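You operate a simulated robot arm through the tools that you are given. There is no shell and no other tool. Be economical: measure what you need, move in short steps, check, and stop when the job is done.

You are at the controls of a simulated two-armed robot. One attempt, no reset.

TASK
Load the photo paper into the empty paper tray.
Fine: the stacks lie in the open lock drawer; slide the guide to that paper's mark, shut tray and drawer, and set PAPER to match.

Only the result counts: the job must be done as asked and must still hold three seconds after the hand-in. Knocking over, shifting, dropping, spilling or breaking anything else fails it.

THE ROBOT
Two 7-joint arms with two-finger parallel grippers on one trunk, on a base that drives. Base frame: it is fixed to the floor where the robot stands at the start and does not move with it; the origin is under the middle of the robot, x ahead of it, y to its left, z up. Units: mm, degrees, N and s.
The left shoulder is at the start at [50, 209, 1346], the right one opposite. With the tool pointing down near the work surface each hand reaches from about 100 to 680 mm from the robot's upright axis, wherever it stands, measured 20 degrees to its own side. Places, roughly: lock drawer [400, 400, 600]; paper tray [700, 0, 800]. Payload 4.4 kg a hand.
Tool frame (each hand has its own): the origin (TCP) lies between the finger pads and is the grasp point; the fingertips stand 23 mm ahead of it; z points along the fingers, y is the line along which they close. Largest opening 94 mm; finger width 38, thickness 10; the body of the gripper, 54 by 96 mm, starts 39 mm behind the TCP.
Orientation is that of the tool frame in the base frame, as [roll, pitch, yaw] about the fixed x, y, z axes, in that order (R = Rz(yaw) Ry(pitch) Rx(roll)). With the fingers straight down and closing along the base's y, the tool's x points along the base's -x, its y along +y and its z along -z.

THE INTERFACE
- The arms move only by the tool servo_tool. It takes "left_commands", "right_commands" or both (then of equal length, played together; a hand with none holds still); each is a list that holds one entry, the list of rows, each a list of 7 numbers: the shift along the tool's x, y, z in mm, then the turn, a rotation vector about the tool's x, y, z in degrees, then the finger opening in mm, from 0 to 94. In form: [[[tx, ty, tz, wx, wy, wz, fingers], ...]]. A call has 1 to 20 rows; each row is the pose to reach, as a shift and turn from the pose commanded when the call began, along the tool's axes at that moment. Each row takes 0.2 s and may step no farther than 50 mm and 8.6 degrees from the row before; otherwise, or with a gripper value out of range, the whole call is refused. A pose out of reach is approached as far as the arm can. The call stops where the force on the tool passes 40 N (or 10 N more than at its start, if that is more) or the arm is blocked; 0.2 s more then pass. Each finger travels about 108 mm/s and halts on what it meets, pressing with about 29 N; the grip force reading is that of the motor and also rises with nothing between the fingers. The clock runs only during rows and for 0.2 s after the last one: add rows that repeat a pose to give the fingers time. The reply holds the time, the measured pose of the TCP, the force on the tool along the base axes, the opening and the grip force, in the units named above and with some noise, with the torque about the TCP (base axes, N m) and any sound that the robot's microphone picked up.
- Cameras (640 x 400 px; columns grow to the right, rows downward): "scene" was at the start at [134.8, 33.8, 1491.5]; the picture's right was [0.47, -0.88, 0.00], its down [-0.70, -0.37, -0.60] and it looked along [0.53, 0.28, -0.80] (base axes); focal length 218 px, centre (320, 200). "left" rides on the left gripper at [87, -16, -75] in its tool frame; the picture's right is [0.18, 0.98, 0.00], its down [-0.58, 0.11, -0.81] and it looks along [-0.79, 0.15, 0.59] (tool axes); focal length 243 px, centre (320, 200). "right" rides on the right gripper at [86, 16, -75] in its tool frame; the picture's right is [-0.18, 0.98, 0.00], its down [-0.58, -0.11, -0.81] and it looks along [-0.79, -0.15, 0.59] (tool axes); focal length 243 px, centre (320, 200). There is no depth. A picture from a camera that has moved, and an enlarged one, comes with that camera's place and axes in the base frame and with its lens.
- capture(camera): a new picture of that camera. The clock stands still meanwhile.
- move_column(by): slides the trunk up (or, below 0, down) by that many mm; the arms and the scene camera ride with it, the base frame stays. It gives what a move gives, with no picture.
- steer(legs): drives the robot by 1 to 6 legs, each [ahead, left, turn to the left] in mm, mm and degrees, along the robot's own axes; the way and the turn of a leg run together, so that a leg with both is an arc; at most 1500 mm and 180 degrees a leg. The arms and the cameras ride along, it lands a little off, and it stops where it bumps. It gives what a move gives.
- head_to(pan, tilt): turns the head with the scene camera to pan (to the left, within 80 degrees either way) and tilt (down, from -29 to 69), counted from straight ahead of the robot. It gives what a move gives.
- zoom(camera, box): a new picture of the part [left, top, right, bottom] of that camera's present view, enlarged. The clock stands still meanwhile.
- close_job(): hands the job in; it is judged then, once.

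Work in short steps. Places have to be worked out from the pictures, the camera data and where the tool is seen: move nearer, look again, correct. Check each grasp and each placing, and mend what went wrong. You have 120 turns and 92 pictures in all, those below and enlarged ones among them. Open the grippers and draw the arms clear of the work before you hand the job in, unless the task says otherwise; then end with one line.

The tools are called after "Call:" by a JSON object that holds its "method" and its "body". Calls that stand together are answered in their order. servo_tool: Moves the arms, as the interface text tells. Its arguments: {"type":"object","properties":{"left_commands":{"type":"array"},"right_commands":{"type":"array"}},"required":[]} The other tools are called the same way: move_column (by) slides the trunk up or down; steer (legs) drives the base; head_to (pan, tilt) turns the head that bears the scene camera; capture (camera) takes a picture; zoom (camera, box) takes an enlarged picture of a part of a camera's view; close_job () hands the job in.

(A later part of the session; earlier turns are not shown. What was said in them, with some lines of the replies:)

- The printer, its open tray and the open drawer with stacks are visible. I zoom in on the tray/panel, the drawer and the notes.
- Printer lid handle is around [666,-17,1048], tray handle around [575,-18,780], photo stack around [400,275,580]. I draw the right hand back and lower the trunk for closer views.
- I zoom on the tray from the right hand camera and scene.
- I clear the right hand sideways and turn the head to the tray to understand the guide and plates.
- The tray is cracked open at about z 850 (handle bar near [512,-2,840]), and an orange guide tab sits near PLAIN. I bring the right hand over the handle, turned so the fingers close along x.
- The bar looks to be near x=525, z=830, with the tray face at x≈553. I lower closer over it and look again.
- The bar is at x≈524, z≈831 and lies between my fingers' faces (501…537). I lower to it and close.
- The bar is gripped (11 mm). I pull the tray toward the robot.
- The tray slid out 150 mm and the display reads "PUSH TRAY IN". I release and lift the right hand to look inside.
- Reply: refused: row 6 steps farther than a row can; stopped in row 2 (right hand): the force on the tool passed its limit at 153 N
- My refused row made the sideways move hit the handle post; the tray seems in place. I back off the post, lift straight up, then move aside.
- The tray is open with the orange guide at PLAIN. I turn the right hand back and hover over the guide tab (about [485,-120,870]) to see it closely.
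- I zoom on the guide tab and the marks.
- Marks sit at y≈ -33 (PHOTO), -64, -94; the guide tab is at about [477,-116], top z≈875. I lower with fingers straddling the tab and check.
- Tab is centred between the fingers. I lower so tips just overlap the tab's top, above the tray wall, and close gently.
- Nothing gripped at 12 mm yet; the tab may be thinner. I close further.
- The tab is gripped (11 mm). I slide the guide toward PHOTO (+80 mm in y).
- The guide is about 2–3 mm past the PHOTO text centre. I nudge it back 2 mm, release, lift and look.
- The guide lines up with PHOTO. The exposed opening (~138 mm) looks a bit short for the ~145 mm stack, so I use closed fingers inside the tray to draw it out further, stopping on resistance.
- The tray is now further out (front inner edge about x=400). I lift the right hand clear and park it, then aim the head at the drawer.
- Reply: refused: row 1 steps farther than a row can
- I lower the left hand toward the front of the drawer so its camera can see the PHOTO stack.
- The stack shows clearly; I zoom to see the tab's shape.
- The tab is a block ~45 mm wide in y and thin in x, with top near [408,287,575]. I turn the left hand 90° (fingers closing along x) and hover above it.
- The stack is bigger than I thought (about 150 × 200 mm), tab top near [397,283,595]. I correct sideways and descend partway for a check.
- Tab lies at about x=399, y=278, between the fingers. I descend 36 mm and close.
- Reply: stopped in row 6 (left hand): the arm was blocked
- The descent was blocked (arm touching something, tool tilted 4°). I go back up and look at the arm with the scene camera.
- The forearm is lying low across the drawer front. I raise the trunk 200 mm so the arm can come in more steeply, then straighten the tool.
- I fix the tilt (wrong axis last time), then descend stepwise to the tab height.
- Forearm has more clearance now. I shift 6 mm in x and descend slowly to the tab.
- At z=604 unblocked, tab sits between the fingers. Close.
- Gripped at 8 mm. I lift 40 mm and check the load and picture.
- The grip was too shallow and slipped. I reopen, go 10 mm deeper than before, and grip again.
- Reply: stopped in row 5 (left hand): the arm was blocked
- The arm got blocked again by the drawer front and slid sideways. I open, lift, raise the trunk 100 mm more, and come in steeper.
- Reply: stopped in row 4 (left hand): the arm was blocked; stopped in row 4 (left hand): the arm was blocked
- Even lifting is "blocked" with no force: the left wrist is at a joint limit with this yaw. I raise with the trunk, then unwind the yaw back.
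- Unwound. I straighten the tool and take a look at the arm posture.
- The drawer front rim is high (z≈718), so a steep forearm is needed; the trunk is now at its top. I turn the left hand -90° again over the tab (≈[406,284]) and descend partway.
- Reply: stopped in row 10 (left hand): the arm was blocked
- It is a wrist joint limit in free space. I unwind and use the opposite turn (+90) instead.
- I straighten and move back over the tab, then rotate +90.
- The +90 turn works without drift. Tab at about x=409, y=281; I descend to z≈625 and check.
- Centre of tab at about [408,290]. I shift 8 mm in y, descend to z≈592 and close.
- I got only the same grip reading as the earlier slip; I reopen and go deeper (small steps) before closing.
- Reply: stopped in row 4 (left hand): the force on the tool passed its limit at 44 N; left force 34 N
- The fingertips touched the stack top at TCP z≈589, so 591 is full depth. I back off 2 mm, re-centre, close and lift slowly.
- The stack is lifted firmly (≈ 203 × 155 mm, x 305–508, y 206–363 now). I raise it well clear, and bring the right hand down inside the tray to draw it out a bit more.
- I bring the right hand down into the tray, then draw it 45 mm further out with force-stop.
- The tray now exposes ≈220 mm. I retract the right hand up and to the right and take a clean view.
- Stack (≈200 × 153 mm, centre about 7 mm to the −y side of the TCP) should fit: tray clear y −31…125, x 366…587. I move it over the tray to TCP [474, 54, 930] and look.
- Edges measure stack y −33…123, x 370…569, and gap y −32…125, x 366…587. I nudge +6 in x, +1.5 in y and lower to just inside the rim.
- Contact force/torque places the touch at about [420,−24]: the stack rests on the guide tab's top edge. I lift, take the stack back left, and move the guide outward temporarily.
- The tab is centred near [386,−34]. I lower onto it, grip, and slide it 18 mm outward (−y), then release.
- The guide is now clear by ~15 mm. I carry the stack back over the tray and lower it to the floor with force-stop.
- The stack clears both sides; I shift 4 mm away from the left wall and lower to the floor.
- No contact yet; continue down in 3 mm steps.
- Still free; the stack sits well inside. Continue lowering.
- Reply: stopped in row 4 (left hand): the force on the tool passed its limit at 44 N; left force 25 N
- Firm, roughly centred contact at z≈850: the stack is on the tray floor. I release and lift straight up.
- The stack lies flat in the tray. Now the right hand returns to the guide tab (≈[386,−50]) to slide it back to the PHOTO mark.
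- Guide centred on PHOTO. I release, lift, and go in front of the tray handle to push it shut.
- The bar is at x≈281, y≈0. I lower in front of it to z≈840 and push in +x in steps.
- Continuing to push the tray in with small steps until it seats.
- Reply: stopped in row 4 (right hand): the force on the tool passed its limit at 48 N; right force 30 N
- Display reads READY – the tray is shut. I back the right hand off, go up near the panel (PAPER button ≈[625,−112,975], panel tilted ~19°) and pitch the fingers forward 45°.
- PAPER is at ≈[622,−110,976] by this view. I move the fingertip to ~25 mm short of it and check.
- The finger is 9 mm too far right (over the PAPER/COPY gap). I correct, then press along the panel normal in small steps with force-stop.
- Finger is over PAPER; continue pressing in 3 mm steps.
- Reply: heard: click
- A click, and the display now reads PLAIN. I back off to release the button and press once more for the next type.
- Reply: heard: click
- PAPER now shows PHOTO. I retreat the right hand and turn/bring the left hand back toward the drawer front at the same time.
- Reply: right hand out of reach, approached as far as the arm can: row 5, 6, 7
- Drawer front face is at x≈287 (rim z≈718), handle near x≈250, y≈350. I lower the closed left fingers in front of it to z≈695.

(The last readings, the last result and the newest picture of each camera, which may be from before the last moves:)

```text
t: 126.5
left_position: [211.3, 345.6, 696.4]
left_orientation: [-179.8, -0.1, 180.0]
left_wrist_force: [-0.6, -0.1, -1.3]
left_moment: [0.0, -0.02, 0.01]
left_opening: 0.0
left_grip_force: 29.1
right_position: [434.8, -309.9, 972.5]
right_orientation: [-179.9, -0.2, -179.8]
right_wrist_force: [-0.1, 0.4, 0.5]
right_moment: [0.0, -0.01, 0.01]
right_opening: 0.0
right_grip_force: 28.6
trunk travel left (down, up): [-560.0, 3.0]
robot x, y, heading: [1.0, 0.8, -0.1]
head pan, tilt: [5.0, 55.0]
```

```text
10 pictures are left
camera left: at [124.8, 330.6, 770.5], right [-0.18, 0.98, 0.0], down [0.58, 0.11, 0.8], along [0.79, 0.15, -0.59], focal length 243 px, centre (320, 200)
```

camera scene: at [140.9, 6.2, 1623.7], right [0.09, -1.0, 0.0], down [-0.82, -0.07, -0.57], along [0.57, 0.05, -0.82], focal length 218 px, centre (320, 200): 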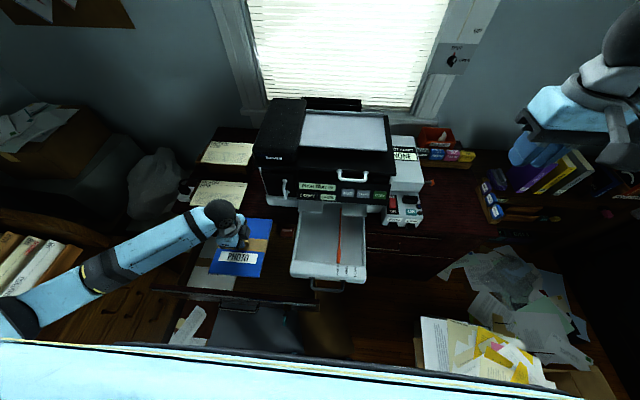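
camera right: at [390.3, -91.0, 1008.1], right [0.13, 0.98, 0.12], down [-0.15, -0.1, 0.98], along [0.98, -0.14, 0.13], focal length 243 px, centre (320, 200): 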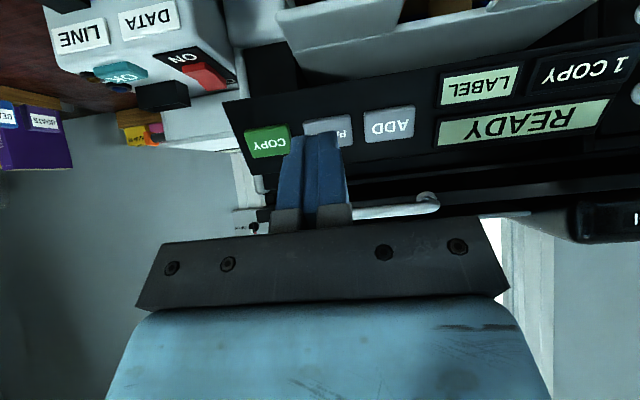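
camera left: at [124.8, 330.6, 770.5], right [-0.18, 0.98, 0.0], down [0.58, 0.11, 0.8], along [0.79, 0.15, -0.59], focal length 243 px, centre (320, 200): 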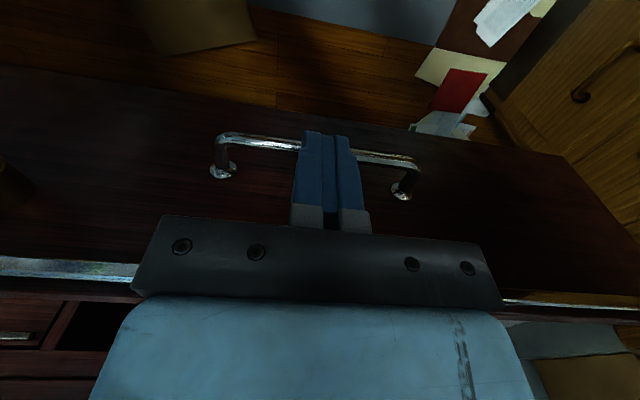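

The fingertips are above the handle (z≈630), facing the drawer front. I push the drawer in slowly.

Call:
{"method": "servo_tool", "body": {"left_commands": [[[-20, 10, 0, 0, 0, 0, 0], [-40, 12, 0, 0, 0, 0, 0], [-50, 12, 0, 0, 0, 0, 0], [-60, 12, 0, 0, 0, 0, 0], [-70, 12, 0, 0, 0, 0, 0], [-80, 12, 0, 0, 0, 0, 0], [-90, 12, 0, 0, 0, 0, 0], [-100, 12, 0, 0, 0, 0, 0], [-110, 12, 0, 0, 0, 0, 0], [-120, 12, 0, 0, 0, 0, 0], [-130, 12, 0, 0, 0, 0, 0], [-140, 12, 0, 0, 0, 0, 0], [-150, 12, 0, 0, 0, 0, 0], [-160, 12, 0, 0, 0, 0, 0], [-170, 12, 0, 0, 0, 0, 0], [-180, 12, 0, 0, 0, 0, 0], [-190, 12, 0, 0, 0, 0, 0], [-200, 12, 0, 0, 0, 0, 0], [-210, 12, 0, 0, 0, 0, 0], [-220, 12, 0, 0, 0, 0, 0]]]}}

Call:
{"method": "zoom", "body": {"camera": "scene", "box": [100, 150, 420, 350]}}

```text
t: 130.7
left_position: [431.5, 356.5, 695.3]
left_orientation: [-179.8, -0.1, -180.0]
left_wrist_force: [-0.2, -0.1, 0.0]
left_moment: [-0.02, -0.02, 0.02]
left_opening: 0.2
left_grip_force: 29.4
right_position: [434.4, -309.2, 972.2]
right_orientation: [-179.8, -0.1, -179.8]
right_wrist_force: [0.1, 0.5, -0.4]
right_moment: [0.04, 0.01, -0.01]
right_opening: 0.0
right_grip_force: 29.1
trunk travel left (down, up): [-560.0, 3.0]
robot x, y, heading: [-3.0, 3.9, -0.1]
head pan, tilt: [5.0, 55.0]
```

```text
2.00 times, centred on (260, 250) of scene
camera zoom: at [140.6, 6.0, 1623.7], right [0.09, -1.0, 0.0], down [-0.82, -0.07, -0.57], along [0.57, 0.05, -0.82], focal length 437 px, centre (440, 100)
```

zoom: 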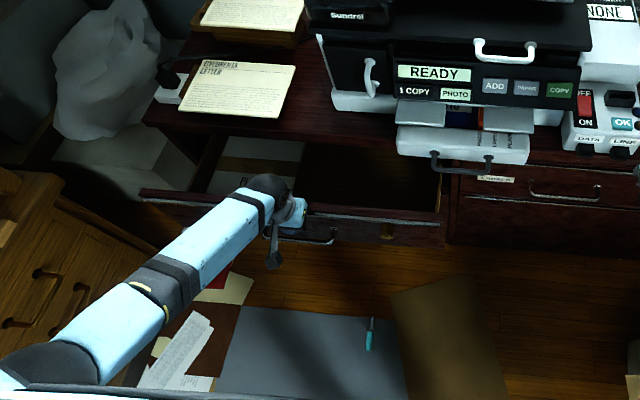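

The drawer has followed; about 100 mm remain. I push 70 more, then will tilt the fingers forward so the gripper body clears the desk edge for the last bit.

Call:
{"method": "servo_tool", "body": {"left_commands": [[[-10, 0, 0, 0, 0, 0, 0], [-20, 0, 0, 0, 0, 0, 0], [-30, 0, 0, 0, 0, 0, 0], [-40, 0, 0, 0, 0, 0, 0], [-50, 0, 0, 0, 0, 0, 0], [-60, 0, 0, 0, 0, 0, 0], [-70, 0, 0, 0, 0, 0, 0]]]}}

Call:
{"method": "servo_tool", "body": {"left_commands": [[[20, 0, 0, 0, 0, 0, 0], [50, 0, 0, 0, 0, 0, 0], [50, 0, 0, 0, -7.5, 0, 0], [50, 0, 0, 0, -15, 0, 0], [50, 0, 0, 0, -22.5, 0, 0], [50, 0, 0, 0, -30, 0, 0]]]}}

Call:
{"method": "zoom", "body": {"camera": "scene", "box": [160, 150, 380, 290]}}

```text
t: 132.3
left_position: [500.9, 355.1, 695.9]
left_orientation: [-179.8, -0.1, -180.0]
left_wrist_force: [-0.2, 0.6, -0.4]
left_moment: [0.04, 0.02, 0.01]
left_opening: 0.1
left_grip_force: 29.2
right_position: [435.2, -310.6, 973.4]
right_orientation: [-179.8, -0.2, -179.8]
right_wrist_force: [-0.3, 0.0, 0.2]
right_moment: [0.0, -0.04, -0.03]
right_opening: 0.0
right_grip_force: 28.9
trunk travel left (down, up): [-560.0, 3.0]
robot x, y, heading: [-3.1, 0.9, 0.3]
head pan, tilt: [5.0, 55.0]
```

```text
t: 133.7
left_position: [449.8, 354.6, 695.6]
left_orientation: [-179.8, 30.0, -179.8]
left_wrist_force: [0.5, 0.1, 0.3]
left_moment: [0.0, -0.02, 0.0]
left_opening: 0.1
left_grip_force: 29.3
right_position: [434.7, -310.0, 973.7]
right_orientation: [-179.9, -0.2, -179.9]
right_wrist_force: [-0.5, 0.1, 0.7]
right_moment: [0.0, -0.01, 0.01]
right_opening: 0.0
right_grip_force: 28.9
trunk travel left (down, up): [-560.0, 3.0]
robot x, y, heading: [3.3, 0.6, 0.3]
head pan, tilt: [5.0, 55.0]
```

```text
2.86 times, centred on (270, 220) of scene
camera zoom: at [139.8, 5.8, 1623.8], right [0.09, -1.0, 0.0], down [-0.82, -0.07, -0.57], along [0.57, 0.05, -0.82], focal length 624 px, centre (463, 143)
```

zoom: 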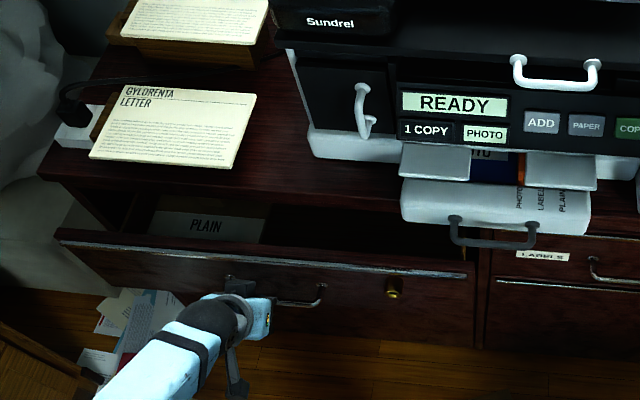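

About 40 mm of gap remains. I push on along +x with the tilted fingers until it seats.

Call:
{"method": "servo_tool", "body": {"left_commands": [[[-17.3, 0, 10, 0, 0, 0, 0], [-34.6, 0, 20, 0, 0, 0, 0], [-43.3, 0, 25, 0, 0, 0, 0], [-50, 0, 29, 0, 0, 0, 0], [-56, 0, 32.5, 0, 0, 0, 0], [-62, 0, 36, 0, 0, 0, 0], [-68, 0, 39.5, 0, 0, 0, 0], [-74, 0, 43, 0, 0, 0, 0], [-80, 0, 46.5, 0, 0, 0, 0], [-86, 0, 50, 0, 0, 0, 0], [-92, 0, 53.5, 0, 0, 0, 0], [-98, 0, 57, 0, 0, 0, 0]]]}}

Call:
{"method": "zoom", "body": {"camera": "scene", "box": [160, 150, 380, 290]}}

```text
t: 136.3
left_position: [563.6, 354.9, 695.9]
left_orientation: [-179.7, 29.9, -179.9]
left_wrist_force: [-0.6, -1.0, 1.0]
left_moment: [0.02, -0.02, -0.01]
left_opening: 0.0
left_grip_force: 29.1
right_position: [435.1, -309.1, 973.0]
right_orientation: [-179.9, -0.2, -179.8]
right_wrist_force: [0.5, -0.9, -0.1]
right_moment: [0.0, 0.03, -0.02]
right_opening: 0.1
right_grip_force: 29.0
trunk travel left (down, up): [-560.0, 3.0]
robot x, y, heading: [-1.3, 2.4, -0.1]
head pan, tilt: [5.0, 55.0]
```

```text
2.86 times, centred on (270, 220) of scene
camera zoom: at [140.6, 5.9, 1623.7], right [0.09, -1.0, 0.0], down [-0.82, -0.07, -0.57], along [0.57, 0.05, -0.82], focal length 624 px, centre (463, 143)
```

zoom: 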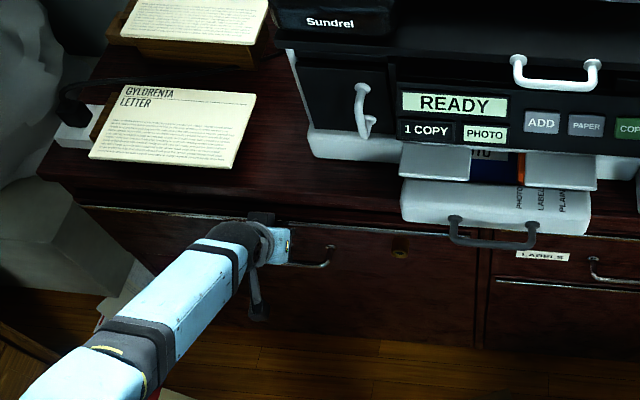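

Nearly flush, still no resistance. A few more millimetres until it stops.

Call:
{"method": "servo_tool", "body": {"left_commands": [[[-3.5, 0, 2, 0, 0, 0, 0], [-7, 0, 4, 0, 0, 0, 0], [-10.4, 0, 6, 0, 0, 0, 0], [-13.9, 0, 8, 0, 0, 0, 0], [-17.3, 0, 10, 0, 0, 0, 0], [-20.8, 0, 12, 0, 0, 0, 0], [-24.2, 0, 14, 0, 0, 0, 0]]]}}

Call:
{"method": "zoom", "body": {"camera": "scene", "box": [160, 150, 380, 290]}}

```text
t: 137.9
left_position: [582.1, 356.4, 693.8]
left_orientation: [-179.7, 29.4, -179.8]
left_wrist_force: [-0.7, -0.1, 0.1]
left_moment: [0.01, -0.04, 0.02]
left_opening: 0.1
left_grip_force: 28.4
right_position: [432.4, -310.1, 975.3]
right_orientation: [179.9, -0.1, -179.6]
right_wrist_force: [0.2, 0.3, 0.1]
right_moment: [-0.01, 0.01, -0.04]
right_opening: 0.0
right_grip_force: 29.2
trunk travel left (down, up): [-560.0, 3.0]
robot x, y, heading: [-3.0, -1.2, 0.2]
head pan, tilt: [5.0, 55.0]
stopped in row 7 (left hand): the force on the tool passed its limit at 45 N (the readings are from after the stop); the commanded pose is now the measured one
```

```text
2.86 times, centred on (270, 220) of scene
camera zoom: at [136.8, 4.7, 1624.2], right [0.09, -1.0, 0.0], down [-0.81, -0.07, -0.58], along [0.57, 0.05, -0.82], focal length 624 px, centre (463, 143)
```

zoom: 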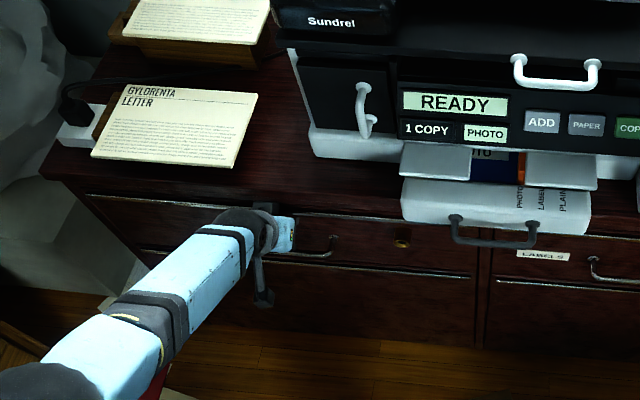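

The drawer has seated against its stop. I withdraw the left hand straight back and up, opening both grippers.

Call:
{"method": "servo_tool", "body": {"left_commands": [[[25, 0, -14.5, 0, 0, 0, 0], [60, 0, -34.6, 0, 0, 0, 30], [100, 0, -57.7, 0, 0, 0, 60], [140, 0, -80, 0, 0, 0, 60], [140, 0, -125, 0, 0, 0, 60], [140, 0, -170, 0, 0, 0, 60], [140, 0, -215, 0, 0, 0, 60]]], "right_commands": [[[0, 0, 0, 0, 0, 0, 30], [0, 0, 0, 0, 0, 0, 60], [0, 0, 0, 0, 0, 0, 60], [0, 0, 0, 0, 0, 0, 60], [0, 0, 0, 0, 0, 0, 60], [0, 0, 0, 0, 0, 0, 60], [0, 0, 0, 0, 0, 0, 60]]]}}

Call:
{"method": "zoom", "body": {"camera": "scene", "box": [170, 140, 410, 290]}}

```text
t: 139.5
left_position: [352.9, 357.2, 814.6]
left_orientation: [-179.7, 29.4, -179.8]
left_wrist_force: [-0.2, -0.8, 0.2]
left_moment: [0.01, -0.01, -0.02]
left_opening: 60.0
left_grip_force: 0.1
right_position: [433.0, -309.3, 974.0]
right_orientation: [-179.9, -0.1, -179.8]
right_wrist_force: [-0.6, -0.2, 0.5]
right_moment: [0.0, -0.01, 0.02]
right_opening: 59.8
right_grip_force: 0.1
trunk travel left (down, up): [-560.0, 3.0]
robot x, y, heading: [-4.2, 0.5, 0.2]
head pan, tilt: [5.0, 55.0]
```

```text
2.67 times, centred on (290, 215) of scene
camera zoom: at [138.0, 5.8, 1623.8], right [0.09, -1.0, 0.0], down [-0.82, -0.07, -0.57], along [0.57, 0.05, -0.82], focal length 582 px, centre (400, 160)
```

zoom: 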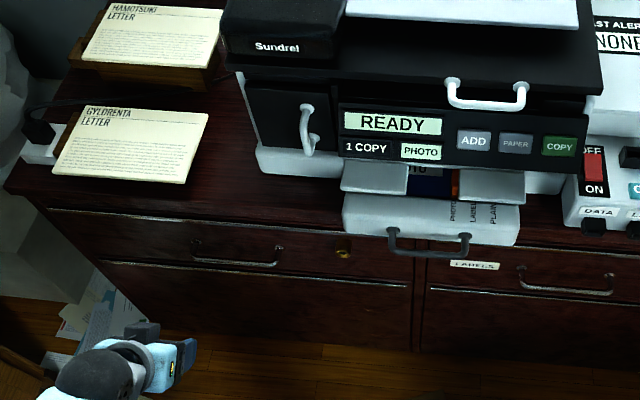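

Everything checks out in the last picture: the drawer is flush, the tray is in, and the display reads READY with PAPER on PHOTO. Both hands are clear and open, so I hand in.

Call:
{"method": "close_job", "body": {}}

```text
The job is handed in.
```

The photo paper is in the tray with the guide at the PHOTO mark, the tray and drawer are shut, and PAPER is set to PHOTO (display reads READY). While opening the tray I knocked its handle post sideways once, but saw no damage or shift.
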